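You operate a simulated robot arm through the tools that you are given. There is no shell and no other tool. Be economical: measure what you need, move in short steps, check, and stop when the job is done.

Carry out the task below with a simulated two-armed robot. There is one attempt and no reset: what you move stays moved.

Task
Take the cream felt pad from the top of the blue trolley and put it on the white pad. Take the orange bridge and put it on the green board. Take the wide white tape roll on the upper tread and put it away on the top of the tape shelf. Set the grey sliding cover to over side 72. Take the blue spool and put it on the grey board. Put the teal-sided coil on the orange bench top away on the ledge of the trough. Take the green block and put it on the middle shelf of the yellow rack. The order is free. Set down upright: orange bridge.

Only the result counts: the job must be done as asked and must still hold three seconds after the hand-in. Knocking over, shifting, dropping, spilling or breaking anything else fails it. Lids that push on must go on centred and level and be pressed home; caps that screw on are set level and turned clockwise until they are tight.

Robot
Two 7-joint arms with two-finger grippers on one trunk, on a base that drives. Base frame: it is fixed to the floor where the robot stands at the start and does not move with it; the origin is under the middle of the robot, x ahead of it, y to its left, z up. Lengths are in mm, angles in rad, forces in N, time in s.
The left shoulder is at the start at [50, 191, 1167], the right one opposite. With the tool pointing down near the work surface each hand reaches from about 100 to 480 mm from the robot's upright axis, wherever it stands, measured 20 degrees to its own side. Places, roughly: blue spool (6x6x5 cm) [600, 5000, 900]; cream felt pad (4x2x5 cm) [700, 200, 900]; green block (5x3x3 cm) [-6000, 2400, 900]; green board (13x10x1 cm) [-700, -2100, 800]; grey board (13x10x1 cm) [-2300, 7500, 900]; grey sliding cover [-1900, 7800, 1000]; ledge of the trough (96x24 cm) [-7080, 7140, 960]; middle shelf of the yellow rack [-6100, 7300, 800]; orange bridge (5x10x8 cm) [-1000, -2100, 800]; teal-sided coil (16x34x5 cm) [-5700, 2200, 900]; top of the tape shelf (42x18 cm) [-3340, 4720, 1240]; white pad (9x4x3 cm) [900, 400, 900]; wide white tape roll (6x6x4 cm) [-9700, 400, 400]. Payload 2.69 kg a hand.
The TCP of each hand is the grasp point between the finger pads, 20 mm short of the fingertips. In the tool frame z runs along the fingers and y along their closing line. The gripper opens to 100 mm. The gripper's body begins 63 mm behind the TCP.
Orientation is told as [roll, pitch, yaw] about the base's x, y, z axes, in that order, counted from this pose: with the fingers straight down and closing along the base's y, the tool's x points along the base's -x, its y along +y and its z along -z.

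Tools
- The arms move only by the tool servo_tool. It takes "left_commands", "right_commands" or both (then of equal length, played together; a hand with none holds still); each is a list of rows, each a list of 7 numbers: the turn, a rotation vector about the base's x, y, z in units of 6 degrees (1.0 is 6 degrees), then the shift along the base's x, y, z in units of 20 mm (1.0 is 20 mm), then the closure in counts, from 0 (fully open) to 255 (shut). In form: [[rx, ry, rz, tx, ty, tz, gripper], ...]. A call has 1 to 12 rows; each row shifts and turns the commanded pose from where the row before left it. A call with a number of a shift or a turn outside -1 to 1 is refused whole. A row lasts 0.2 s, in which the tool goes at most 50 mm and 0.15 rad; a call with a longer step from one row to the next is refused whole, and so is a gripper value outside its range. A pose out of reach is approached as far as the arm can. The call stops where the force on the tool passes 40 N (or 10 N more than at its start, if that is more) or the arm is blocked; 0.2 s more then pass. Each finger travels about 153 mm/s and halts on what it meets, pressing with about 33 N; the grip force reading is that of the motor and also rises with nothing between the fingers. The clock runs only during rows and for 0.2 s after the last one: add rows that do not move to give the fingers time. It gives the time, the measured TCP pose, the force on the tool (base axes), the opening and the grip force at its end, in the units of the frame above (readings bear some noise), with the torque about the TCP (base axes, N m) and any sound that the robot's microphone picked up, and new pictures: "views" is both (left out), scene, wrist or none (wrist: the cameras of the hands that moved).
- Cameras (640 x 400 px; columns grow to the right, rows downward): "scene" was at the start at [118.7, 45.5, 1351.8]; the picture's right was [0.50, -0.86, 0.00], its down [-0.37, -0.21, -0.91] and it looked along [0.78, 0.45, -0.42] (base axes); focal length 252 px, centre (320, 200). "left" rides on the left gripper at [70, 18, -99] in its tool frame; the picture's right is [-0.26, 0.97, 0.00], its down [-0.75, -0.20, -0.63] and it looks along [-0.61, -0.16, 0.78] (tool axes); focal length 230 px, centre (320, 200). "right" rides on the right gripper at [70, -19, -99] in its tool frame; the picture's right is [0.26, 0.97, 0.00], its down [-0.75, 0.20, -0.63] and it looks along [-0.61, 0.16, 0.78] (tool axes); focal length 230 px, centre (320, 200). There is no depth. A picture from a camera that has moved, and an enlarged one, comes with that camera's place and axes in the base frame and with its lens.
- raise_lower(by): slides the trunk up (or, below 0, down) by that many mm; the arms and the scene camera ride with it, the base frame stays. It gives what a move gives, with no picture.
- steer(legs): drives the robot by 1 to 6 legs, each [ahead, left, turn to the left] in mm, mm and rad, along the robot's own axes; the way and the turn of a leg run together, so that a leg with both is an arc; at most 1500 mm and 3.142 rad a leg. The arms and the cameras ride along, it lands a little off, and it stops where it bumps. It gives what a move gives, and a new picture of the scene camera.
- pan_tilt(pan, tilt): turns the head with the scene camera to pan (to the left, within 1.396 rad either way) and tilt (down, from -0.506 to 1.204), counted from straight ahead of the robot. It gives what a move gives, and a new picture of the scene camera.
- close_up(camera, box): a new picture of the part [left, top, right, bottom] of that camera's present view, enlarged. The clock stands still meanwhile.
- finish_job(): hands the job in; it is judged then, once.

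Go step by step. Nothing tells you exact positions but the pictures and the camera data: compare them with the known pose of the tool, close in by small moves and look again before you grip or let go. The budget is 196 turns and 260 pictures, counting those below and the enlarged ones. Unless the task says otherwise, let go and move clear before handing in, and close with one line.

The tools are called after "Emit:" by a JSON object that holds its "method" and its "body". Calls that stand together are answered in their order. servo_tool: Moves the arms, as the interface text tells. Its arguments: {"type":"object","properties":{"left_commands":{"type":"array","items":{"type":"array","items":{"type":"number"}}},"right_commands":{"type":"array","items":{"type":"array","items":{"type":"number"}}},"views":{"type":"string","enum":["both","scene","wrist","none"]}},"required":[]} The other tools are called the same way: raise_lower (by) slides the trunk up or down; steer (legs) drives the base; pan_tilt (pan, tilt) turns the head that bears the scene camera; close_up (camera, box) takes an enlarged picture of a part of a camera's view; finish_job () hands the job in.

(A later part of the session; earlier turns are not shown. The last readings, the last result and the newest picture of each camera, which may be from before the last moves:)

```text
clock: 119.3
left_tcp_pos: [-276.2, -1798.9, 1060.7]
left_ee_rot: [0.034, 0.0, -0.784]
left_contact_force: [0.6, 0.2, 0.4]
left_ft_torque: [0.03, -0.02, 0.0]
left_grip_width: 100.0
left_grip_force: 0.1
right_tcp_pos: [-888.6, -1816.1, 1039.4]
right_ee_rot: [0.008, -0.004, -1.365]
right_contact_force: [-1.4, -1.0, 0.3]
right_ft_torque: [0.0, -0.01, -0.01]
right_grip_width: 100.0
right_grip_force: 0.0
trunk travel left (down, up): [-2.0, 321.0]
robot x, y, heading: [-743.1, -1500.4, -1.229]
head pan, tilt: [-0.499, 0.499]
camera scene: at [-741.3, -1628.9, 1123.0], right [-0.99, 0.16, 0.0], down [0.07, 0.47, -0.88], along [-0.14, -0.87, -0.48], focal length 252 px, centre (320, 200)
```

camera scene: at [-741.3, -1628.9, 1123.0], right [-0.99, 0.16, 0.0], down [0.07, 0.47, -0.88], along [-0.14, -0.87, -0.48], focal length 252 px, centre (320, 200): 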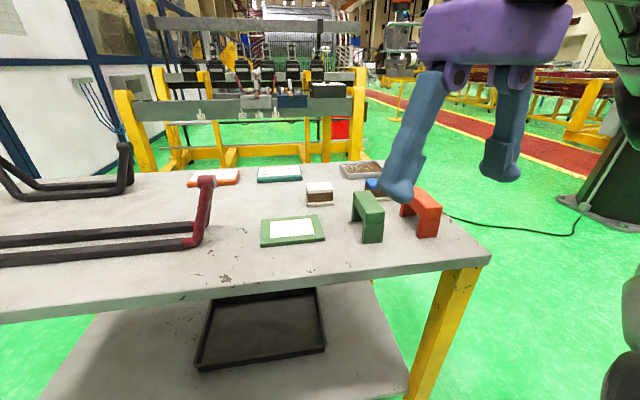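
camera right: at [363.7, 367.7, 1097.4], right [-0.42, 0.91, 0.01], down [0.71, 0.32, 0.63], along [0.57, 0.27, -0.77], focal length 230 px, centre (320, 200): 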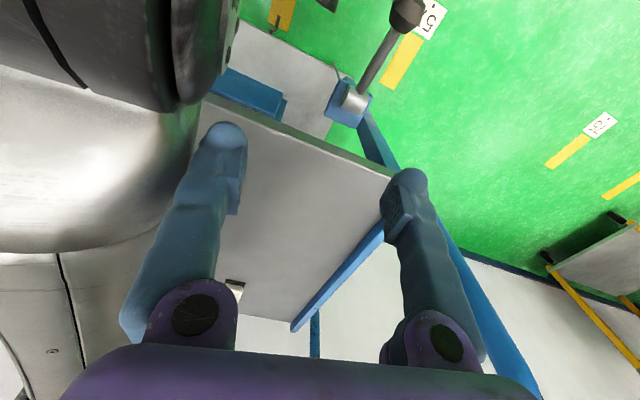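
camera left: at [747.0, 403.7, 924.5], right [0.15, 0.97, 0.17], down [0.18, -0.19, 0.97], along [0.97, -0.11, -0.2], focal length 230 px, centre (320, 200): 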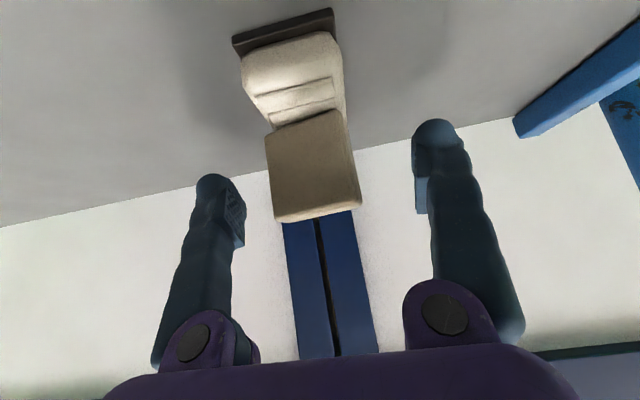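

Emit:
{"method": "close_up", "body": {"camera": "scene", "box": [240, 160, 480, 310]}}

```text
2.67 times, centred on (360, 235) of scene
camera zoom: at [-741.3, -1628.9, 1123.0], right [-0.99, 0.16, 0.0], down [0.07, 0.47, -0.88], along [-0.14, -0.87, -0.48], focal length 673 px, centre (213, 107)
```

zoom: 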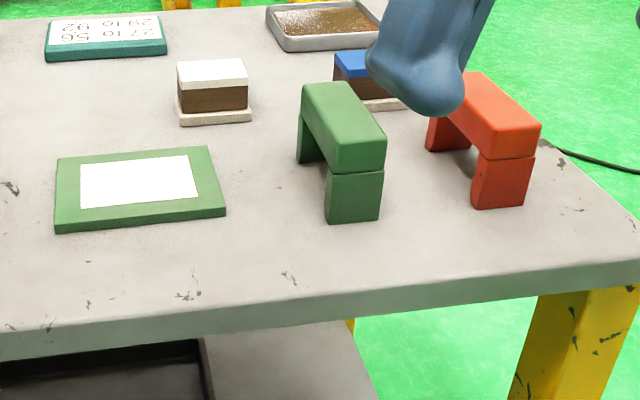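

The table top is at z≈800; the orange bridge is centred at about (-1031,-2062) and the board at (-752,-2082). I drive about 85 mm closer and move the right hand over the bridge.

Emit:
{"method": "steer", "body": {"legs": [[85, 0, 0]]}}

Emit:
{"method": "servo_tool", "body": {"right_commands": [[0, 0, -0.2, -0.75, -0.7, 0, 0], [0, 0, -0.2, -0.75, -0.7, 0, 0], [0, 0, -0.2, -0.75, -0.7, 0, 0], [0, 0, -0.2, -0.75, -0.7, 0, 0], [0, 0, -0.2, -0.75, -0.7, 0, 0], [0, 0, -0.2, -0.75, -0.7, -0.5, 0], [0, 0, -0.2, -0.75, -0.7, -0.5, 0], [0, 0, -0.2, -0.75, -0.7, -0.5, 0], [0, 0, -0.2, -0.75, -0.7, -0.5, 0], [0, 0, -0.2, -0.75, -0.7, -0.5, 0], [0, 0, 0, -0.75, -0.7, -0.5, 0], [0, 0, 0, 0, 0, 0, 0]], "views": "both"}}

```text
clock: 120.4
left_tcp_pos: [-248.0, -1877.5, 1060.9]
left_ee_rot: [0.034, 0.001, -0.785]
left_contact_force: [0.2, 0.1, 0.5]
left_ft_torque: [-0.02, 0.05, -0.01]
left_grip_width: 99.8
left_grip_force: 0.1
right_tcp_pos: [-860.1, -1896.0, 1039.0]
right_ee_rot: [0.006, -0.003, -1.363]
right_contact_force: [1.1, 0.6, 0.1]
right_ft_torque: [-0.01, 0.0, 0.0]
right_grip_width: 99.9
right_grip_force: 0.0
trunk travel left (down, up): [-2.0, 321.0]
robot x, y, heading: [-710.3, -1581.3, -1.227]
head pan, tilt: [-0.499, 0.499]
camera scene: at [-712.6, -1709.1, 1122.9], right [-0.99, 0.16, 0.0], down [0.07, 0.47, -0.88], along [-0.14, -0.87, -0.48], focal length 252 px, centre (320, 200)
```

scene: 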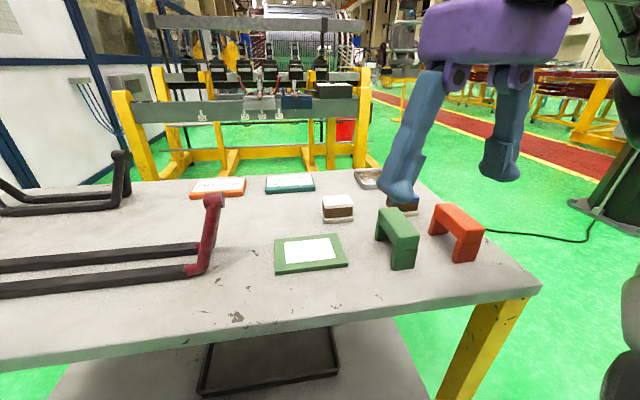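

```text
clock: 123.0
left_tcp_pos: [-247.1, -1877.3, 1060.9]
left_ee_rot: [0.032, 0.001, -0.785]
left_contact_force: [0.2, 0.2, 1.0]
left_ft_torque: [-0.02, -0.04, -0.01]
left_grip_width: 100.0
left_grip_force: 0.0
right_tcp_pos: [-1021.0, -2051.6, 978.2]
right_ee_rot: [0.007, -0.004, -1.574]
right_contact_force: [-0.1, -0.3, -0.1]
right_ft_torque: [-0.01, 0.01, 0.03]
right_grip_width: 100.0
right_grip_force: 0.1
right hand out of reach, approached as far as the arm can: row 8
trunk travel left (down, up): [-2.0, 321.0]
robot x, y, heading: [-712.6, -1579.4, -1.223]
head pan, tilt: [-0.499, 0.499]
camera scene: at [-712.7, -1708.6, 1123.0], right [-0.99, 0.16, 0.0], down [0.07, 0.47, -0.88], along [-0.14, -0.87, -0.48], focal length 252 px, centre (320, 200)
camera right: at [-1038.7, -1981.9, 1076.9], right [0.97, 0.26, 0.01], down [0.19, -0.75, 0.63], along [0.17, -0.61, -0.77], focal length 230 px, centre (320, 200)
```

scene: 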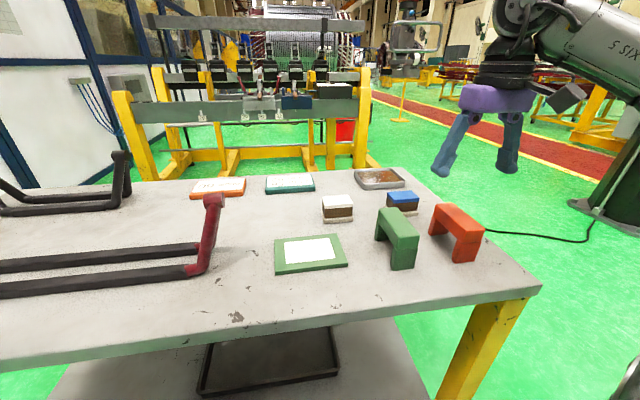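
right: 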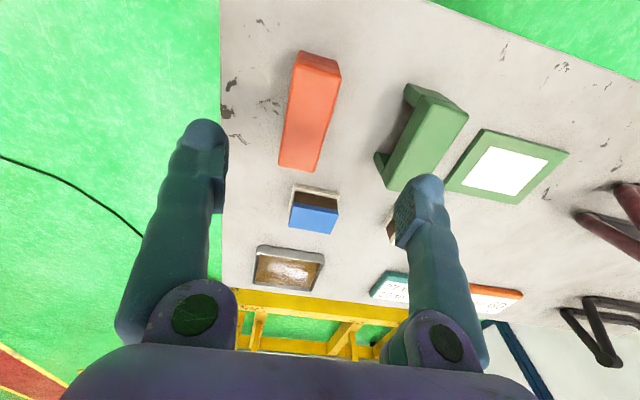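

The bridge top is centred at about (-1029,-2059). I come down over it with the fingers either side of the beam.

Emit:
{"method": "servo_tool", "body": {"right_commands": [[0, 0, 0, -0.4, -0.35, -0.9, 0], [0, 0, 0, 0, 0, -0.9, 0], [0, 0, 0, 0, 0, -0.9, 0], [0, 0, 0, 0, 0, -0.9, 0], [0, 0, 0, 0, 0, -0.9, 0], [0, 0, 0, 0, 0, -0.9, 0], [0, 0, 0, 0, 0, 0, 0]], "views": "both"}}

```text
clock: 124.6
left_tcp_pos: [-246.3, -1876.2, 1061.2]
left_ee_rot: [0.034, 0.0, -0.786]
left_contact_force: [-0.1, -0.4, 0.3]
left_ft_torque: [-0.01, -0.03, 0.01]
left_grip_width: 100.0
left_grip_force: 0.1
right_tcp_pos: [-1029.6, -2057.8, 870.0]
right_ee_rot: [0.007, -0.002, -1.573]
right_contact_force: [0.3, 0.1, 0.3]
right_ft_torque: [0.0, -0.01, 0.0]
right_grip_width: 100.1
right_grip_force: 0.0
trunk travel left (down, up): [-2.0, 321.0]
robot x, y, heading: [-709.0, -1577.7, -1.229]
head pan, tilt: [-0.499, 0.499]
camera scene: at [-712.8, -1708.6, 1123.0], right [-0.99, 0.16, 0.0], down [0.07, 0.47, -0.88], along [-0.14, -0.87, -0.48], focal length 252 px, centre (320, 200)
camera right: at [-1048.4, -1988.5, 968.8], right [0.97, 0.26, 0.01], down [0.19, -0.75, 0.63], along [0.17, -0.61, -0.77], focal length 230 px, centre (320, 200)
```

scene: 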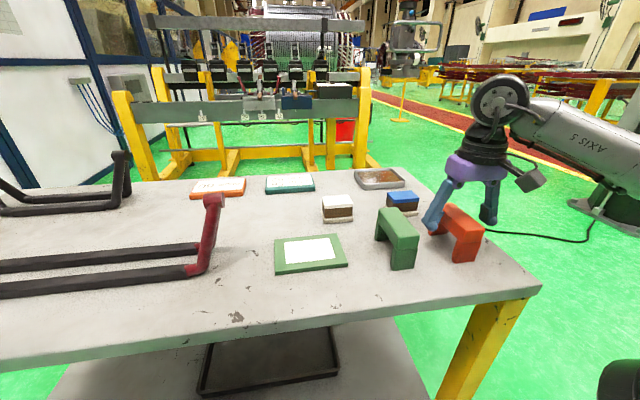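
right: 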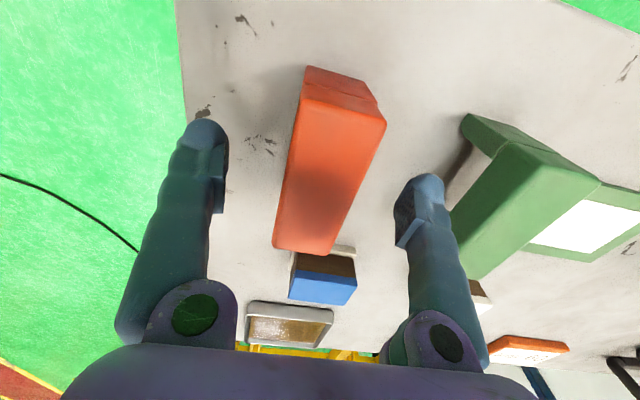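

Emit:
{"method": "servo_tool", "body": {"right_commands": [[0, 0, 0, 0, 0, 0, 255], [0, 0, 0, 0, 0, 0, 255], [0, 0, 0, 0, 0, 0, 255], [0, 0, 0, 0, 0, 0, 255], [0, 0, 0, 0, 0, 1, 255], [0, 0, 0, 0, 0, 1, 255], [0, 0, 0, 0, 0, 1, 255], [0, 0, 0, 0, 0, 0.5, 255]], "views": "both"}}

```text
clock: 126.4
left_tcp_pos: [-247.5, -1877.0, 1060.3]
left_ee_rot: [0.033, 0.0, -0.786]
left_contact_force: [0.7, -0.4, 0.7]
left_ft_torque: [-0.01, 0.02, 0.03]
left_grip_width: 100.0
left_grip_force: 0.1
right_tcp_pos: [-1030.9, -2057.7, 939.8]
right_ee_rot: [0.007, -0.001, -1.574]
right_contact_force: [0.0, 0.3, -2.2]
right_ft_torque: [0.02, -0.03, -0.03]
right_grip_width: 38.7
right_grip_force: 33.3
trunk travel left (down, up): [-2.0, 321.0]
robot x, y, heading: [-712.8, -1575.2, -1.229]
head pan, tilt: [-0.499, 0.499]
camera scene: at [-713.0, -1709.0, 1122.9], right [-0.99, 0.16, 0.0], down [0.07, 0.47, -0.88], along [-0.14, -0.87, -0.48], focal length 252 px, centre (320, 200)
camera right: at [-1049.4, -1988.1, 1038.1], right [0.97, 0.25, 0.01], down [0.19, -0.75, 0.63], along [0.17, -0.61, -0.77], focal length 230 px, centre (320, 200)
```

scene: 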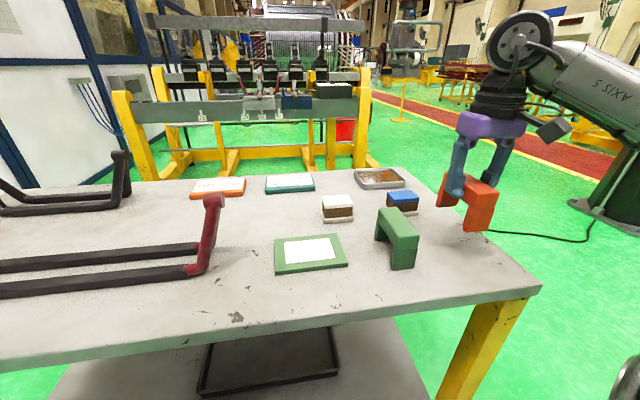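
right: 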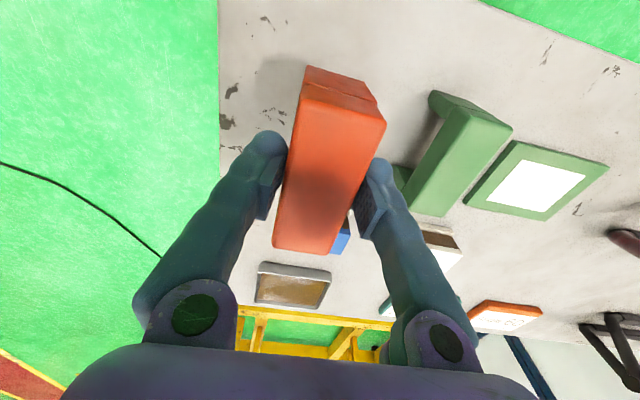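

Held firmly. I lift clear of the green bridge and carry it toward the board, turning it a quarter so its length lies along the board's long side.

Emit:
{"method": "servo_tool", "body": {"right_commands": [[0, 0, 0, 0, 0, 1, 255], [0, 0, 0, 0, 0, 1, 255], [0, 0, -1, 1, 0, 0, 255], [0, 0, -1, 1, 0, 0, 255], [0, 0, -1, 1, 0, 0, 255], [0, 0, -1, 1, 0, 0, 255], [0, 0, -1, 1, 0, 0, 255], [0, 0, -1, 1, 0, 0, 255], [0, 0, -1, 1, 0, 0, 255], [0, 0, -1, 1, 0, 0, 255], [0, 0, -1, 1, 0, 0, 255], [0, 0, -1, 1, 0, 0, 255]], "views": "none"}}

Emit:
{"method": "servo_tool", "body": {"right_commands": [[0, 0, -1, 1, -0.3, 0, 255], [0, 0, -1, 1, -0.3, 0, 255], [0, 0, -1, 1, -0.3, 0, 255], [0, 0, -1, 0.95, -0.3, 0, 255], [0, 0, -1, 0, 0, 0, 255], [0, 0, 0, 0, 0, 0, 255]], "views": "both"}}

```text
clock: 129.0
left_tcp_pos: [-246.7, -1878.0, 1061.1]
left_ee_rot: [0.033, -0.001, -0.786]
left_contact_force: [-0.1, -0.7, -0.7]
left_ft_torque: [0.01, -0.03, -0.01]
left_grip_width: 100.1
left_grip_force: 0.0
right_tcp_pos: [-829.0, -2057.0, 979.8]
right_ee_rot: [0.008, -0.003, -2.622]
right_contact_force: [0.3, 1.0, -2.2]
right_ft_torque: [0.01, -0.01, 0.02]
right_grip_width: 39.0
right_grip_force: 32.4
trunk travel left (down, up): [-2.0, 321.0]
robot x, y, heading: [-710.9, -1575.4, -1.229]
head pan, tilt: [-0.499, 0.499]
```

```text
clock: 130.4
left_tcp_pos: [-246.0, -1878.4, 1060.6]
left_ee_rot: [0.033, 0.0, -0.785]
left_contact_force: [-0.1, 0.3, 0.6]
left_ft_torque: [0.01, 0.02, -0.01]
left_grip_width: 99.8
left_grip_force: 0.1
right_tcp_pos: [-752.8, -2083.0, 980.2]
right_ee_rot: [0.007, -0.004, 3.137]
right_contact_force: [0.2, 0.3, -1.8]
right_ft_torque: [0.01, -0.01, 0.02]
right_grip_width: 38.9
right_grip_force: 33.0
trunk travel left (down, up): [-2.0, 321.0]
robot x, y, heading: [-713.8, -1580.1, -1.228]
head pan, tilt: [-0.499, 0.499]
camera scene: at [-712.8, -1708.7, 1123.0], right [-0.99, 0.16, 0.0], down [0.07, 0.47, -0.88], along [-0.14, -0.87, -0.48], focal length 252 px, centre (320, 200)
camera right: at [-681.4, -2064.3, 1078.7], right [0.25, -0.97, 0.01], down [-0.75, -0.19, 0.63], along [-0.61, -0.17, -0.77], focal length 230 px, centre (320, 200)
```

scene: 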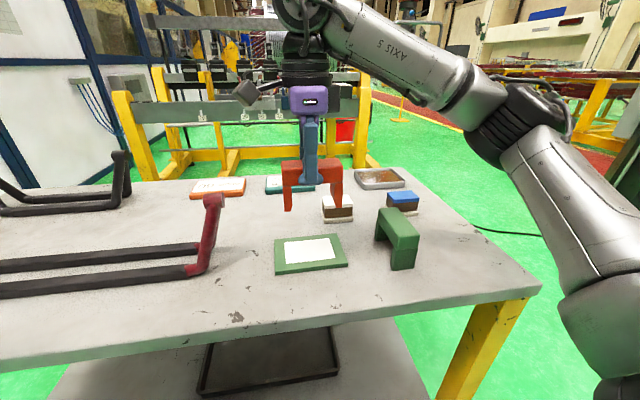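
right: 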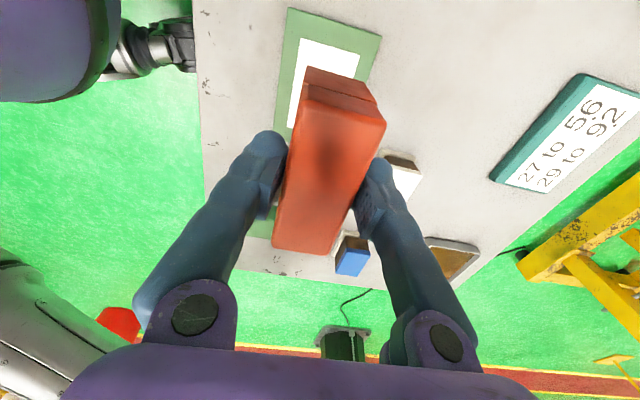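

The board matches centre (-751,-2084). I lower the bridge to just above it, then in small steps.

Emit:
{"method": "servo_tool", "body": {"right_commands": [[0, 0, 0, 0.1, -0.05, -0.9, 255], [0, 0, 0, 0, 0, -0.9, 255], [0, 0, 0, 0, 0, -0.9, 255], [0, 0, 0, 0, 0, -0.9, 255], [0, 0, 0, 0, 0, -0.9, 255], [0, 0, 0, 0, 0, 0, 255]], "views": "none"}}

Emit:
{"method": "servo_tool", "body": {"right_commands": [[0, 0, 0, 0, 0, -0.15, 255], [0, 0, 0, 0, 0, -0.1, 255], [0, 0, 0, 0, 0, 0, 255]], "views": "scene"}}

```text
clock: 131.8
left_tcp_pos: [-247.4, -1878.4, 1060.1]
left_ee_rot: [0.034, 0.0, -0.784]
left_contact_force: [0.3, 0.6, 0.2]
left_ft_torque: [0.01, 0.0, -0.01]
left_grip_width: 99.9
left_grip_force: 0.0
right_tcp_pos: [-747.3, -2083.8, 889.9]
right_ee_rot: [0.008, -0.005, 3.139]
right_contact_force: [0.8, -0.7, -1.8]
right_ft_torque: [-0.02, -0.01, 0.02]
right_grip_width: 38.9
right_grip_force: 33.3
trunk travel left (down, up): [-2.0, 321.0]
robot x, y, heading: [-711.4, -1580.2, -1.233]
head pan, tilt: [-0.499, 0.499]
```

```text
clock: 132.6
left_tcp_pos: [-247.5, -1877.6, 1060.2]
left_ee_rot: [0.033, 0.0, -0.785]
left_contact_force: [-0.5, -0.4, 0.3]
left_ft_torque: [-0.01, -0.02, 0.0]
left_grip_width: 100.3
left_grip_force: 0.1
right_tcp_pos: [-749.5, -2084.6, 884.3]
right_ee_rot: [0.007, -0.004, 3.139]
right_contact_force: [1.4, -0.5, -1.8]
right_ft_torque: [0.02, 0.0, 0.0]
right_grip_width: 39.0
right_grip_force: 33.4
trunk travel left (down, up): [-2.0, 321.0]
robot x, y, heading: [-709.1, -1578.3, -1.229]
head pan, tilt: [-0.499, 0.499]
camera scene: at [-712.8, -1708.7, 1123.0], right [-0.99, 0.16, 0.0], down [0.07, 0.47, -0.88], along [-0.14, -0.87, -0.48], focal length 252 px, centre (320, 200)
```

scene: 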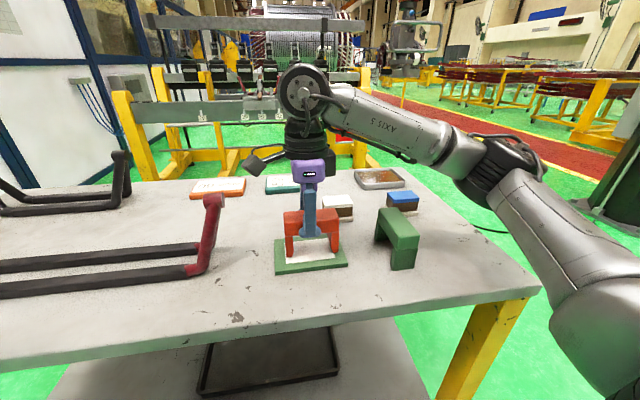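

Emit:
{"method": "servo_tool", "body": {"right_commands": [[0, 0, 0, 0, 0, -0.1, 255], [0, 0, 0, 0, 0, -0.1, 255], [0, 0, 0, 0, 0, 0, 255]], "views": "none"}}

Emit:
{"method": "close_up", "body": {"camera": "scene", "box": [260, 180, 380, 290]}}

```text
clock: 133.4
left_tcp_pos: [-246.0, -1879.0, 1059.0]
left_ee_rot: [0.033, 0.0, -0.785]
left_contact_force: [0.3, -0.2, 0.0]
left_ft_torque: [0.02, -0.02, -0.01]
left_grip_width: 100.2
left_grip_force: 0.1
right_tcp_pos: [-748.5, -2081.2, 881.2]
right_ee_rot: [0.007, -0.004, 3.139]
right_contact_force: [-0.4, -0.5, -1.9]
right_ft_torque: [0.01, 0.02, 0.02]
right_grip_width: 39.0
right_grip_force: 33.1
trunk travel left (down, up): [-2.0, 321.0]
robot x, y, heading: [-705.8, -1583.9, -1.228]
head pan, tilt: [-0.499, 0.499]
```

```text
3.64 times, centred on (320, 235) of scene
camera zoom: at [-712.8, -1708.7, 1123.0], right [-0.99, 0.16, 0.0], down [0.07, 0.47, -0.88], along [-0.14, -0.87, -0.48], focal length 918 px, centre (320, 73)
```

zoom: 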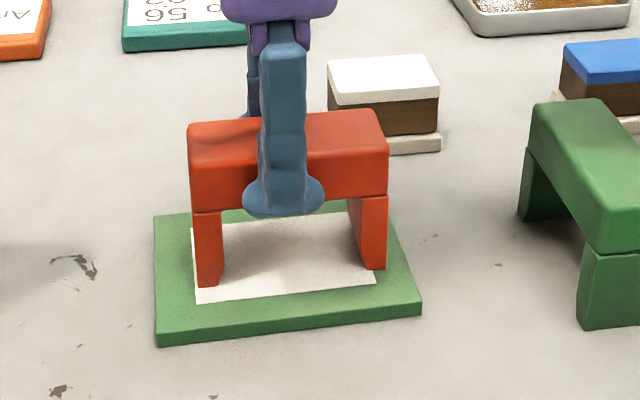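

Emit:
{"method": "servo_tool", "body": {"right_commands": [[0, 0, 0, 0, 0, -0.1, 255], [0, 0, 0, 0, 0, 0, 255]], "views": "none"}}

Emit:
{"method": "servo_tool", "body": {"right_commands": [[0, 0, 0, 0, 0, -0.1, 255], [0, 0, 0, 0, 0, 0, 255]], "views": "none"}}

```text
clock: 134.0
left_tcp_pos: [-247.2, -1877.5, 1060.2]
left_ee_rot: [0.031, 0.0, -0.787]
left_contact_force: [-0.7, 0.0, 0.2]
left_ft_torque: [-0.05, -0.01, -0.04]
left_grip_width: 100.3
left_grip_force: 0.1
right_tcp_pos: [-748.9, -2083.3, 881.5]
right_ee_rot: [0.008, -0.001, 3.138]
right_contact_force: [-0.4, -1.8, 10.3]
right_ft_torque: [0.11, 0.33, 0.05]
right_grip_width: 38.9
right_grip_force: 32.6
trunk travel left (down, up): [-2.0, 321.0]
robot x, y, heading: [-710.7, -1578.5, -1.228]
head pan, tilt: [-0.499, 0.499]
```

```text
clock: 134.6
left_tcp_pos: [-246.6, -1876.3, 1060.8]
left_ee_rot: [0.032, -0.001, -0.787]
left_contact_force: [-0.2, 0.2, 0.5]
left_ft_torque: [0.0, 0.0, 0.03]
left_grip_width: 100.2
left_grip_force: 0.0
right_tcp_pos: [-748.6, -2081.0, 880.1]
right_ee_rot: [0.013, 0.0, 3.138]
right_contact_force: [-2.0, -7.2, 30.3]
right_ft_torque: [-0.17, 0.28, 0.07]
right_grip_width: 38.9
right_grip_force: 33.1
trunk travel left (down, up): [-2.0, 321.0]
robot x, y, heading: [-712.8, -1578.2, -1.229]
head pan, tilt: [-0.499, 0.499]
```

Seated on the board. I ease off, open, lift and check.

Emit:
{"method": "servo_tool", "body": {"right_commands": [[0, 0, 0, 0, 0, 0.12, 255], [0, 0, 0, 0, 0, 0, 140], [0, 0, 0, 0, 0, 0, 100], [0, 0, 0, 0, 0, 0, 0], [0, 0, 0, 0, 0, 0, 0], [0, 0, 0, 0, 0, 0, 0], [0, 0, 0, 0, 0, 1, 0], [0, 0, 0, 0, 0, 1, 0], [0, 0, 0, 0, 0, 1, 0], [0, 0, 0, 0, 0, 1, 0], [0, 0, 0, 0, 0, 1, 0], [0, 0, 0, 0, 0, 1, 0]], "views": "scene"}}

Emit:
{"method": "close_up", "body": {"camera": "scene", "box": [260, 180, 380, 290]}}

```text
clock: 137.2
left_tcp_pos: [-245.2, -1877.6, 1060.7]
left_ee_rot: [0.031, -0.001, -0.786]
left_contact_force: [-0.8, 0.0, 0.6]
left_ft_torque: [-0.02, 0.01, -0.03]
left_grip_width: 100.1
left_grip_force: 0.1
right_tcp_pos: [-748.7, -2082.5, 1002.1]
right_ee_rot: [0.007, -0.005, 3.14]
right_contact_force: [0.2, 0.1, -0.2]
right_ft_torque: [0.01, 0.01, -0.01]
right_grip_width: 100.1
right_grip_force: 0.1
trunk travel left (down, up): [-2.0, 321.0]
robot x, y, heading: [-709.1, -1579.5, -1.226]
head pan, tilt: [-0.499, 0.499]
camera scene: at [-712.7, -1708.4, 1123.0], right [-0.99, 0.16, 0.0], down [0.07, 0.47, -0.88], along [-0.14, -0.87, -0.48], focal length 252 px, centre (320, 200)
```

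scene: 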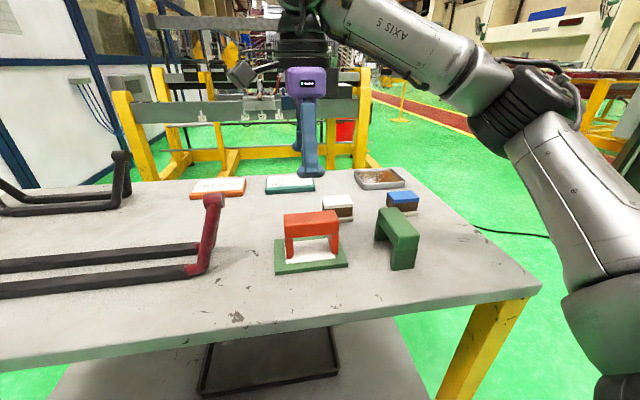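

```text
3.64 times, centred on (320, 235) of scene
camera zoom: at [-712.7, -1708.4, 1123.0], right [-0.99, 0.16, 0.0], down [0.07, 0.47, -0.88], along [-0.14, -0.87, -0.48], focal length 918 px, centre (320, 73)
```

zoom: 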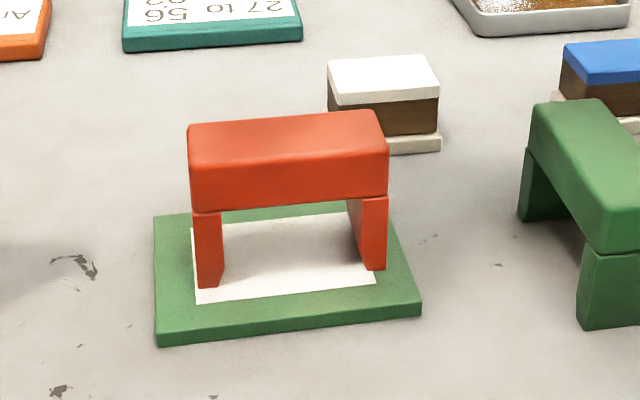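

The bridge stands upright on the green board. I unwind the right hand, raise the trunk, back away and turn north toward the blue spool.

Emit:
{"method": "servo_tool", "body": {"right_commands": [[0, 0, 1, 0, 0.5, 0, 0], [0, 0, 1, 0, 0.5, 0, 0], [0, 0, 1, 0, 0.5, 0, 0], [0, 0, 1, 0, 0.5, 0, 0], [0, 0, 1, 0, 0.5, 0, 0], [0, 0, 1, 0, 0.5, 0, 0], [0, 0, 1, 0, 0.5, 0, 0], [0, 0, 1, 0, 0.5, 0, 0], [0, 0, 1, 0, 0.5, 0, 0], [0, 0, 1, 0, 0.5, 0, 0], [0, 0, 1, 0, 0.5, 0, 0], [0, 0, 1, 0, 0.5, 0, 0]], "views": "none"}}

Emit:
{"method": "raise_lower", "body": {"by": 220}}

Emit:
{"method": "pan_tilt", "body": {"pan": 0.0, "tilt": 0.3}}

Emit:
{"method": "steer", "body": {"legs": [[-900, 0, 0], [0, 0, 1.4], [0, 0, 1.4]]}}

```text
clock: 139.8
left_tcp_pos: [-246.6, -1878.2, 1060.3]
left_ee_rot: [0.034, -0.001, -0.787]
left_contact_force: [0.2, -0.9, 0.3]
left_ft_torque: [0.0, 0.0, -0.03]
left_grip_width: 100.0
left_grip_force: 0.1
right_tcp_pos: [-749.7, -1963.2, 999.1]
right_ee_rot: [0.008, -0.004, -1.884]
right_contact_force: [0.0, -0.5, -0.4]
right_ft_torque: [-0.03, 0.02, 0.01]
right_grip_width: 100.2
right_grip_force: 0.0
trunk travel left (down, up): [-2.0, 321.0]
robot x, y, heading: [-712.1, -1581.3, -1.228]
head pan, tilt: [-0.499, 0.499]
```

```text
clock: 142.2
left_tcp_pos: [-246.7, -1878.8, 1279.6]
left_ee_rot: [0.032, 0.002, -0.784]
left_contact_force: [0.6, -0.5, 0.9]
left_ft_torque: [-0.02, -0.02, -0.01]
left_grip_width: 99.9
left_grip_force: 0.1
right_tcp_pos: [-748.7, -1964.0, 1220.7]
right_ee_rot: [0.007, -0.003, -1.885]
right_contact_force: [-0.2, 0.1, 0.4]
right_ft_torque: [-0.01, -0.01, 0.02]
right_grip_width: 99.7
right_grip_force: 0.1
trunk travel left (down, up): [-222.0, 101.0]
robot x, y, heading: [-710.1, -1578.4, -1.228]
head pan, tilt: [-0.499, 0.499]
```

```text
clock: 143.1
left_tcp_pos: [-247.2, -1878.8, 1281.2]
left_ee_rot: [0.033, 0.001, -0.787]
left_contact_force: [0.5, 0.1, -0.8]
left_ft_torque: [0.0, 0.03, 0.01]
left_grip_width: 100.1
left_grip_force: 0.0
right_tcp_pos: [-749.6, -1962.3, 1220.4]
right_ee_rot: [0.007, -0.002, -1.886]
right_contact_force: [-0.6, 0.3, 0.2]
right_ft_torque: [-0.01, -0.01, 0.02]
right_grip_width: 99.8
right_grip_force: 0.1
trunk travel left (down, up): [-222.0, 101.0]
robot x, y, heading: [-711.5, -1583.0, -1.221]
head pan, tilt: [0.0, 0.3]
camera scene: at [-667.3, -1706.7, 1361.4], right [-0.94, -0.34, 0.0], down [-0.1, 0.28, -0.96], along [0.32, -0.9, -0.3], focal length 252 px, centre (320, 200)
```

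scene: 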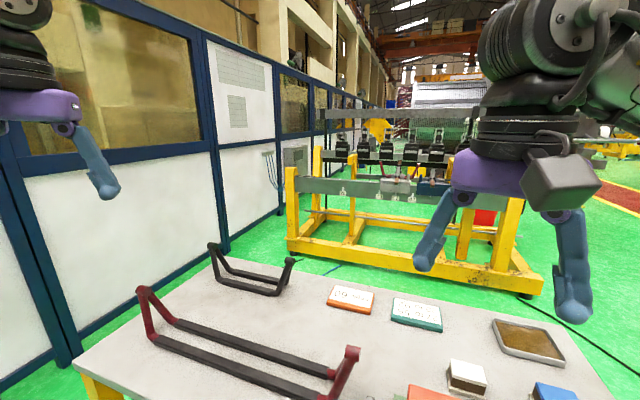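

```text
clock: 154.7
left_tcp_pos: [-1368.8, -317.2, 1280.1]
left_ee_rot: [0.033, -0.001, 2.052]
left_contact_force: [0.1, -0.4, -0.1]
left_ft_torque: [-0.01, 0.0, 0.0]
left_grip_width: 99.9
left_grip_force: 0.1
right_tcp_pos: [-863.4, -386.2, 1221.2]
right_ee_rot: [0.006, -0.003, 0.948]
right_contact_force: [-0.2, 0.7, -0.8]
right_ft_torque: [0.04, 0.02, 0.0]
right_grip_width: 100.2
right_grip_force: 0.1
trunk travel left (down, up): [-222.0, 101.0]
robot x, y, heading: [-1014.7, -738.1, 1.608]
head pan, tilt: [0.0, 0.3]
camera scene: at [-1022.5, -608.2, 1361.4], right [1.0, 0.04, 0.0], down [0.01, -0.3, -0.96], along [-0.04, 0.95, -0.3], focal length 252 px, centre (320, 200)
```

scene: 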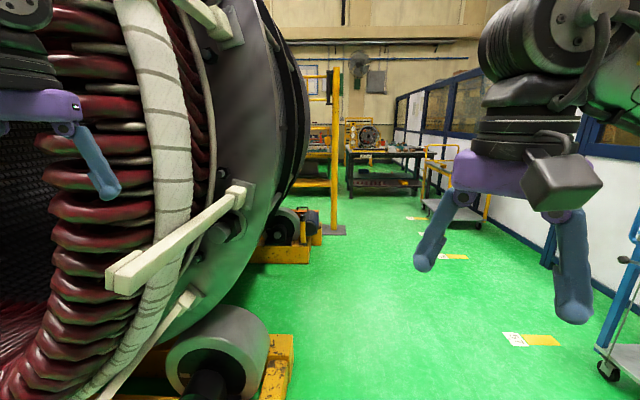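

A huge stator drum is ahead-left, so I shift right into the clear lane and drive north.

Emit:
{"method": "steer", "body": {"legs": [[0, -840, -0.035], [1500, 0, 0], [1300, 0, 0]]}}

```text
clock: 175.6
left_tcp_pos: [-589.2, 2513.9, 1280.0]
left_ee_rot: [0.032, -0.001, 2.048]
left_contact_force: [-0.4, 0.0, 0.2]
left_ft_torque: [-0.02, -0.02, 0.0]
left_grip_width: 99.9
left_grip_force: 0.1
right_tcp_pos: [-85.2, 2443.5, 1219.1]
right_ee_rot: [0.007, -0.004, 0.947]
right_contact_force: [0.1, -0.3, -0.3]
right_ft_torque: [-0.04, 0.0, -0.02]
right_grip_width: 100.3
right_grip_force: 0.1
trunk travel left (down, up): [-222.0, 101.0]
robot x, y, heading: [-238.0, 2093.1, 1.604]
head pan, tilt: [0.0, 0.3]
camera scene: at [-243.5, 2222.1, 1361.4], right [1.0, 0.04, 0.0], down [0.01, -0.3, -0.96], along [-0.03, 0.95, -0.3], focal length 252 px, centre (320, 200)
```

scene: 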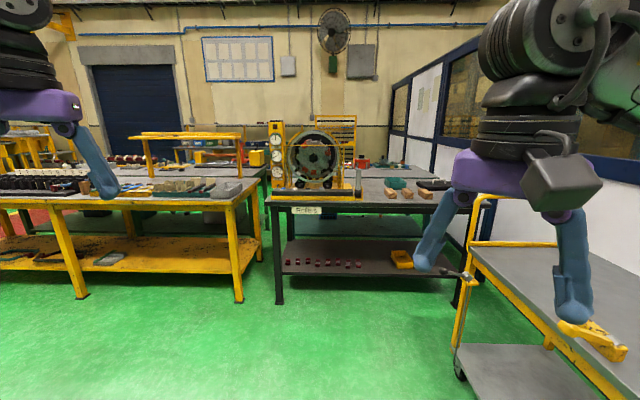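

Emit:
{"method": "close_up", "body": {"camera": "scene", "box": [240, 110, 480, 260]}}

```text
2.67 times, centred on (360, 185) of scene
camera zoom: at [-243.5, 2222.1, 1361.4], right [1.0, 0.04, 0.0], down [0.01, -0.3, -0.96], along [-0.03, 0.95, -0.3], focal length 673 px, centre (213, 240)
```

zoom: 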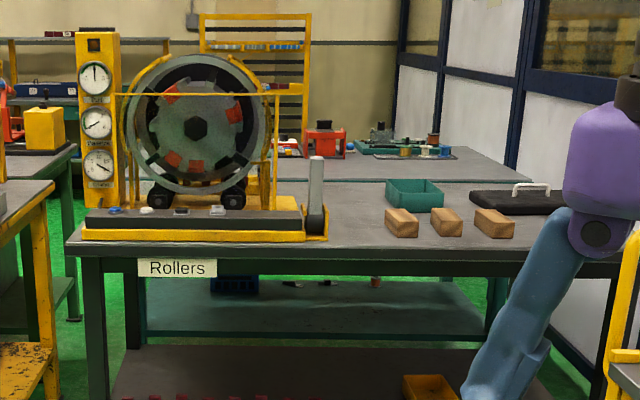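

The spool is on a second table behind the "Rollers" table, near (629, 5000, 880), so I need a way round to its north side. I look left for the route.

Emit:
{"method": "pan_tilt", "body": {"pan": 0.75, "tilt": 0.2}}

Emit:
{"method": "pan_tilt", "body": {"pan": 1.39, "tilt": 0.2}}

```text
clock: 176.7
left_tcp_pos: [-589.4, 2513.9, 1280.3]
left_ee_rot: [0.034, -0.001, 2.05]
left_contact_force: [-1.2, 0.0, -0.3]
left_ft_torque: [0.04, 0.01, -0.02]
left_grip_width: 100.0
left_grip_force: 0.0
right_tcp_pos: [-84.5, 2442.8, 1220.5]
right_ee_rot: [0.007, -0.003, 0.945]
right_contact_force: [0.2, 0.4, 0.8]
right_ft_torque: [-0.01, 0.0, 0.02]
right_grip_width: 99.9
right_grip_force: 0.0
trunk travel left (down, up): [-222.0, 101.0]
robot x, y, heading: [-237.1, 2090.8, 1.609]
head pan, tilt: [0.75, 0.201]
camera scene: at [-306.0, 2194.5, 1370.7], right [0.71, 0.71, 0.0], down [0.14, -0.14, -0.98], along [-0.69, 0.69, -0.2], focal length 252 px, centre (320, 200)
```

scene: 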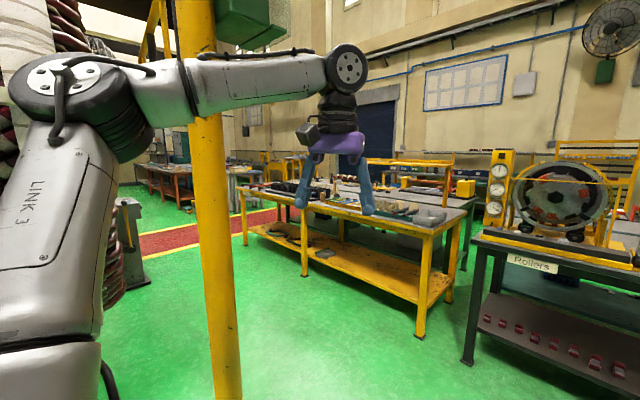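

```text
clock: 177.7
left_tcp_pos: [-588.9, 2511.6, 1281.2]
left_ee_rot: [0.033, -0.001, 2.05]
left_contact_force: [1.0, 0.8, 0.7]
left_ft_torque: [-0.02, 0.0, -0.01]
left_grip_width: 100.2
left_grip_force: 0.1
right_tcp_pos: [-84.4, 2442.8, 1220.0]
right_ee_rot: [0.007, -0.004, 0.947]
right_contact_force: [0.4, 0.2, 0.6]
right_ft_torque: [0.0, 0.01, -0.02]
right_grip_width: 99.9
right_grip_force: 0.0
trunk travel left (down, up): [-222.0, 101.0]
robot x, y, heading: [-241.7, 2089.0, 1.609]
head pan, tilt: [1.389, 0.201]
camera scene: at [-332.3, 2142.2, 1370.7], right [0.15, 0.99, 0.0], down [0.2, -0.03, -0.98], along [-0.97, 0.14, -0.2], focal length 252 px, centre (320, 200)
```

scene: 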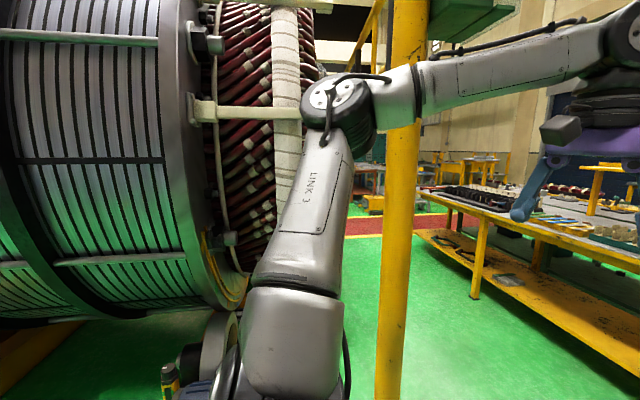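

The route goes west between the drum and the long table, past a yellow post near (-1460,2690). I drive along y≈3320.

Emit:
{"method": "steer", "body": {"legs": [[800, 0, 0], [0, 0, 1.533], [0, -430, 0], [1500, 0, 0], [1500, 0, 0], [800, 0, 0]]}}

Emit:
{"method": "pan_tilt", "body": {"pan": 0.5, "tilt": 0.25}}

```text
clock: 207.4
left_tcp_pos: [-4466.2, 3118.2, 1280.4]
left_ee_rot: [0.032, 0.001, -2.739]
left_contact_force: [0.1, -0.4, -0.1]
left_ft_torque: [0.01, 0.0, 0.0]
left_grip_width: 99.8
left_grip_force: 0.2
right_tcp_pos: [-4358.0, 3615.0, 1220.4]
right_ee_rot: [0.007, -0.002, 2.443]
right_contact_force: [-0.4, 1.0, 0.1]
right_ft_torque: [0.01, -0.04, 0.01]
right_grip_width: 100.0
right_grip_force: 0.0
trunk travel left (down, up): [-222.0, 101.0]
robot x, y, heading: [-4018.0, 3439.0, 3.102]
head pan, tilt: [1.389, 0.201]
camera scene: at [-4078.1, 3346.5, 1370.7], right [-0.98, 0.22, 0.0], down [0.04, 0.19, -0.98], along [-0.21, -0.96, -0.2], focal length 252 px, centre (320, 200)
```

scene: 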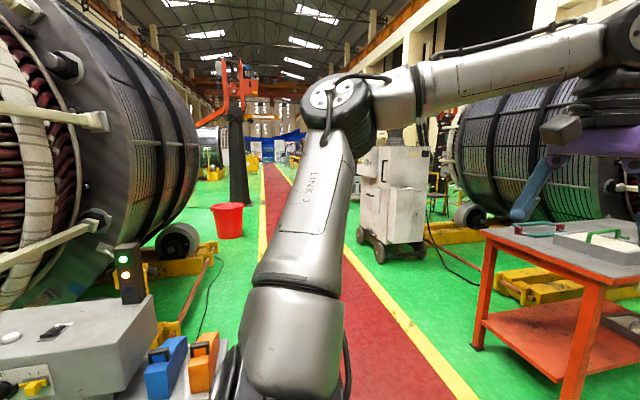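

```text
clock: 208.6
left_tcp_pos: [-4466.0, 3117.0, 1281.5]
left_ee_rot: [0.033, 0.0, -2.739]
left_contact_force: [-0.1, 0.1, -0.3]
left_ft_torque: [-0.05, 0.0, -0.01]
left_grip_width: 100.1
left_grip_force: 0.1
right_tcp_pos: [-4356.4, 3614.6, 1220.2]
right_ee_rot: [0.008, -0.002, 2.444]
right_contact_force: [0.3, 0.1, -0.7]
right_ft_torque: [0.0, -0.01, -0.01]
right_grip_width: 100.0
right_grip_force: 0.1
trunk travel left (down, up): [-222.0, 101.0]
robot x, y, heading: [-4016.3, 3436.9, 3.101]
head pan, tilt: [0.499, 0.25]
camera scene: at [-4141.1, 3395.9, 1366.1], right [-0.45, 0.9, 0.0], down [0.22, 0.11, -0.97], along [-0.87, -0.43, -0.25], focal length 252 px, centre (320, 200)
```

scene: 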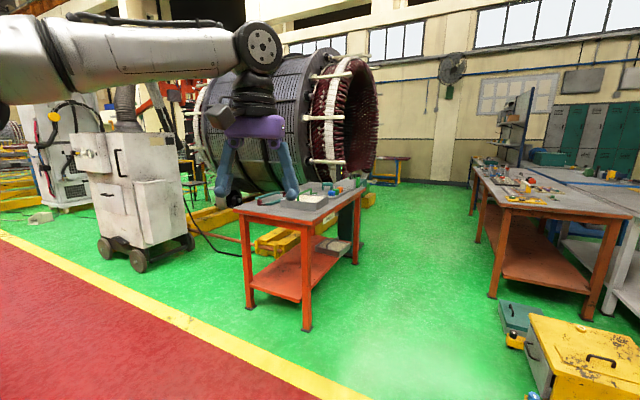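

The orange bench is in view. I zoom on its top to find the coil and the green block.

Emit:
{"method": "close_up", "body": {"camera": "scene", "box": [230, 165, 390, 265]}}

```text
4.00 times, centred on (310, 215) of scene
camera zoom: at [-4141.1, 3395.9, 1366.1], right [-0.45, 0.9, 0.0], down [0.22, 0.11, -0.97], along [-0.87, -0.43, -0.25], focal length 1010 px, centre (360, 140)
```

zoom: 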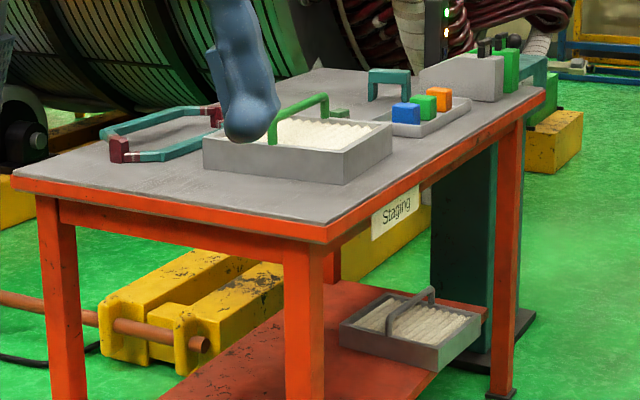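

The coil lies at the east end and the green block is in a tray with blue and orange blocks. I drive up toward the bench's east end.

Emit:
{"method": "steer", "body": {"legs": [[750, 0, 0.04], [0, 1000, 0]]}}

Emit:
{"method": "pan_tilt", "body": {"pan": 0.0, "tilt": 0.45}}

Emit:
{"method": "close_up", "body": {"camera": "scene", "box": [160, 150, 480, 350]}}

```text
clock: 221.4
left_tcp_pos: [-5181.7, 2098.4, 1281.4]
left_ee_rot: [0.033, -0.001, -2.697]
left_contact_force: [0.5, -0.5, 0.2]
left_ft_torque: [-0.02, -0.02, -0.02]
left_grip_width: 100.2
left_grip_force: 0.1
right_tcp_pos: [-5094.7, 2601.9, 1220.5]
right_ee_rot: [0.007, -0.003, 2.482]
right_contact_force: [0.2, 0.3, -0.2]
right_ft_torque: [-0.02, 0.01, 0.03]
right_grip_width: 100.0
right_grip_force: 0.0
trunk travel left (down, up): [-222.0, 101.0]
robot x, y, heading: [-4746.8, 2438.2, -3.143]
head pan, tilt: [0.499, 0.25]
camera scene: at [-4869.5, 2390.8, 1366.1], right [-0.48, 0.88, 0.0], down [0.22, 0.12, -0.97], along [-0.85, -0.46, -0.25], focal length 252 px, centre (320, 200)
```

scene: 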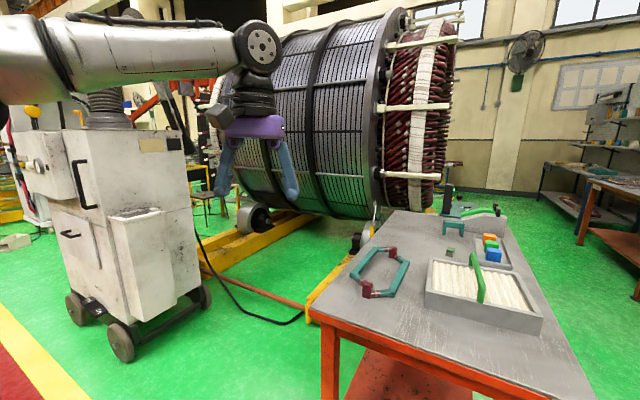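

```text
clock: 222.4
left_tcp_pos: [-5183.0, 2099.7, 1280.1]
left_ee_rot: [0.033, -0.001, -2.699]
left_contact_force: [0.4, 0.0, 0.2]
left_ft_torque: [0.0, 0.0, -0.01]
left_grip_width: 100.2
left_grip_force: 0.1
right_tcp_pos: [-5094.1, 2601.8, 1220.4]
right_ee_rot: [0.007, -0.004, 2.483]
right_contact_force: [-0.4, -1.0, 0.1]
right_ft_torque: [-0.01, 0.05, -0.02]
right_grip_width: 100.0
right_grip_force: 0.0
trunk travel left (down, up): [-222.0, 101.0]
robot x, y, heading: [-4747.0, 2435.0, -3.14]
head pan, tilt: [0.0, 0.45]
camera scene: at [-4879.4, 2435.5, 1347.5], right [0.0, 1.0, 0.0], down [0.43, 0.0, -0.9], along [-0.9, 0.0, -0.43], focal length 252 px, centre (320, 200)
```

scene: 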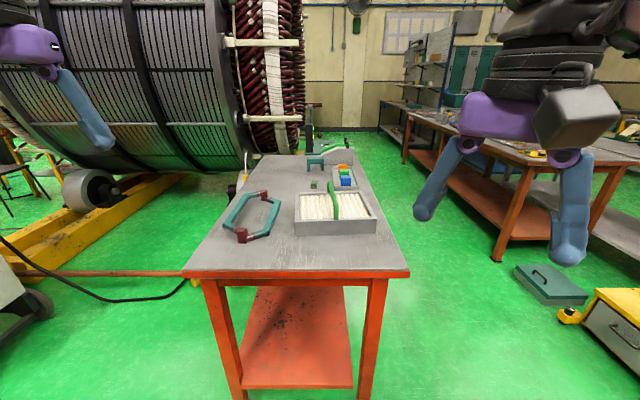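

```text
2.00 times, centred on (320, 250) of scene
camera zoom: at [-4879.4, 2435.5, 1347.5], right [0.0, 1.0, 0.0], down [0.43, 0.0, -0.9], along [-0.9, 0.0, -0.43], focal length 505 px, centre (320, 100)
```

zoom: 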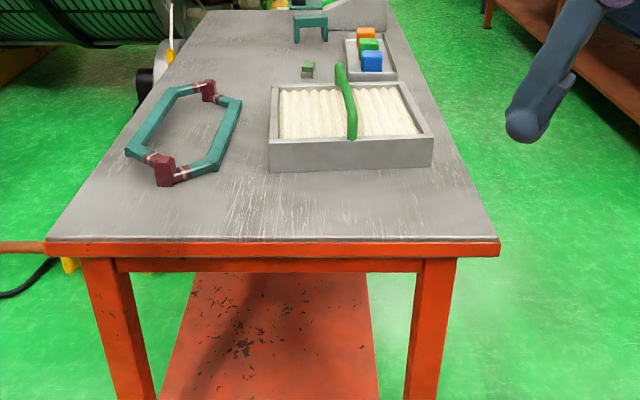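

The lone green block sits near (-6045, 2405) and the coil lies along x, centred near (-5745,2172). I turn so the left shoulder leads, drive up to the bench end and lower the trunk.

Emit:
{"method": "steer", "body": {"legs": [[0, 0, -0.4], [0, 230, 0], [260, 0, 0]]}}

Emit:
{"method": "raise_lower", "body": {"by": -200}}

Emit:
{"method": "servo_tool", "body": {"left_commands": [[0, 0, 0, 0, 0, 0, 0]], "views": "both"}}

```text
clock: 227.7
left_tcp_pos: [-5614.4, 2184.3, 1279.3]
left_ee_rot: [0.034, -0.001, -3.094]
left_contact_force: [0.4, -0.3, -0.8]
left_ft_torque: [0.0, -0.01, 0.02]
left_grip_width: 100.0
left_grip_force: 0.1
right_tcp_pos: [-5338.9, 2613.4, 1220.6]
right_ee_rot: [0.006, -0.002, 2.085]
right_contact_force: [-0.5, 0.6, -0.3]
right_ft_torque: [-0.02, -0.01, 0.0]
right_grip_width: 100.2
right_grip_force: 0.1
trunk travel left (down, up): [-222.0, 101.0]
robot x, y, heading: [-5083.1, 2322.3, 2.745]
head pan, tilt: [0.0, 0.45]
camera scene: at [-5204.6, 2376.8, 1347.4], right [0.39, 0.92, 0.0], down [0.4, -0.17, -0.9], along [-0.83, 0.35, -0.44], focal length 252 px, centre (320, 200)
```

scene: 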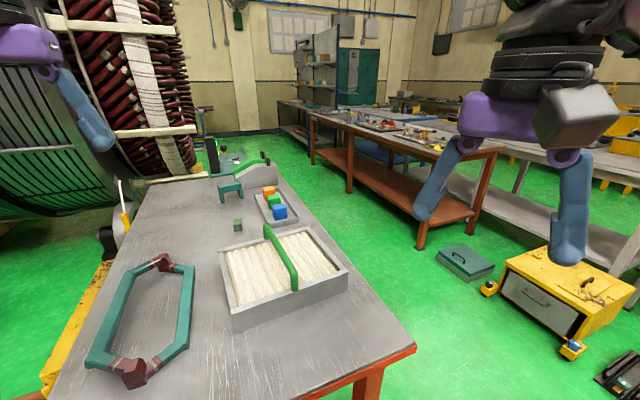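

```text
clock: 229.9
left_tcp_pos: [-5612.3, 2184.0, 1080.1]
left_ee_rot: [0.033, 0.0, -3.096]
left_contact_force: [0.0, -0.4, 0.5]
left_ft_torque: [-0.04, 0.0, 0.03]
left_grip_width: 99.7
left_grip_force: 0.0
right_tcp_pos: [-5339.0, 2612.4, 1020.1]
right_ee_rot: [0.008, -0.003, 2.086]
right_contact_force: [-0.3, 0.2, -0.6]
right_ft_torque: [0.01, -0.01, -0.01]
right_grip_width: 99.8
right_grip_force: 0.0
trunk travel left (down, up): [-22.0, 301.0]
robot x, y, heading: [-5081.4, 2329.1, 2.744]
head pan, tilt: [0.0, 0.45]
```

```text
clock: 230.3
left_tcp_pos: [-5614.8, 2183.2, 1081.0]
left_ee_rot: [0.034, -0.001, -3.094]
left_contact_force: [0.0, -0.2, -0.1]
left_ft_torque: [-0.02, -0.01, -0.01]
left_grip_width: 99.8
left_grip_force: 0.0
right_tcp_pos: [-5338.4, 2614.1, 1020.0]
right_ee_rot: [0.006, -0.004, 2.085]
right_contact_force: [-0.4, -0.7, 0.9]
right_ft_torque: [0.04, 0.03, 0.0]
right_grip_width: 100.3
right_grip_force: 0.1
trunk travel left (down, up): [-22.0, 301.0]
robot x, y, heading: [-5080.9, 2326.3, 2.745]
head pan, tilt: [0.0, 0.45]
camera scene: at [-5204.0, 2376.6, 1147.5], right [0.39, 0.92, 0.0], down [0.4, -0.17, -0.9], along [-0.83, 0.35, -0.44], focal length 252 px, centre (320, 200)
camera left: at [-5542.5, 2171.5, 1180.4], right [-0.21, -0.98, 0.03], down [-0.76, 0.19, 0.62], along [-0.61, 0.11, -0.78], focal length 230 px, centre (320, 200)
```

scene: 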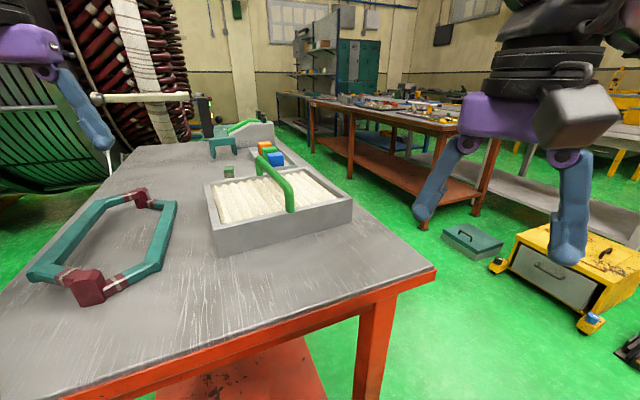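
left: 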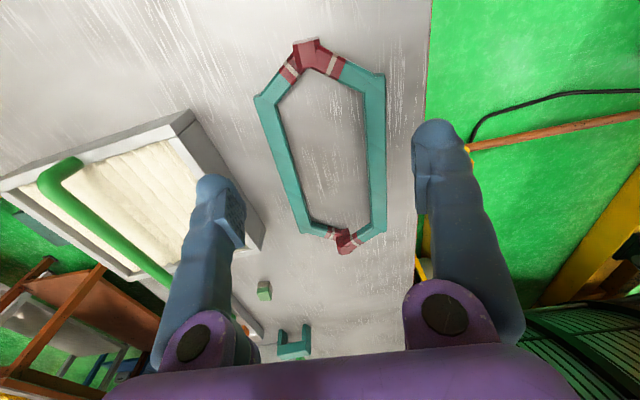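

South bar of the coil runs from about (-5614,2113) to (-5861,2122), with its top near z≈888. I bring the left hand over its middle.

Emit:
{"method": "servo_tool", "body": {"left_commands": [[0.04, 0, -0.1, -0.76, -0.4, -0.6, 0], [0.04, 0, -0.1, -0.76, -0.4, -0.6, 0], [0.04, 0, -0.1, -0.76, -0.4, -0.6, 0], [0.04, 0, -0.1, -0.76, -0.4, -0.6, 0], [0.04, 0, -0.1, -0.76, -0.4, -0.6, 0], [0.04, 0, -0.1, -0.76, -0.4, -0.6, 0], [0.04, 0, -0.1, -0.76, -0.4, -0.6, 0], [0.04, 0, -0.1, -0.76, -0.45, -0.6, 0], [0, 0, 0, 0, 0, -0.6, 0], [0, 0, 0, 0, 0, -0.6, 0], [0, 0, 0, 0, 0, 0, 0]], "views": "wrist"}}

```text
clock: 232.7
left_tcp_pos: [-5736.2, 2118.2, 961.6]
left_ee_rot: [0.0, 0.001, 3.104]
left_contact_force: [0.1, 0.3, 0.0]
left_ft_torque: [0.0, 0.02, 0.0]
left_grip_width: 100.1
left_grip_force: 0.0
right_tcp_pos: [-5338.8, 2613.8, 1019.6]
right_ee_rot: [0.007, -0.004, 2.084]
right_contact_force: [0.5, 0.2, 0.1]
right_ft_torque: [-0.03, -0.01, -0.02]
right_grip_width: 100.1
right_grip_force: 0.1
trunk travel left (down, up): [-22.0, 301.0]
robot x, y, heading: [-5083.8, 2325.3, 2.741]
head pan, tilt: [0.0, 0.45]
camera left: at [-5665.6, 2096.9, 1060.7], right [-0.29, -0.96, 0.0], down [-0.74, 0.23, 0.63], along [-0.6, 0.19, -0.78], focal length 230 px, centre (320, 200)
```

left: 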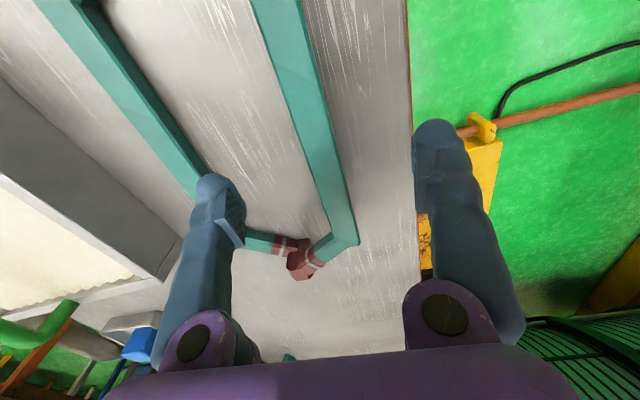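

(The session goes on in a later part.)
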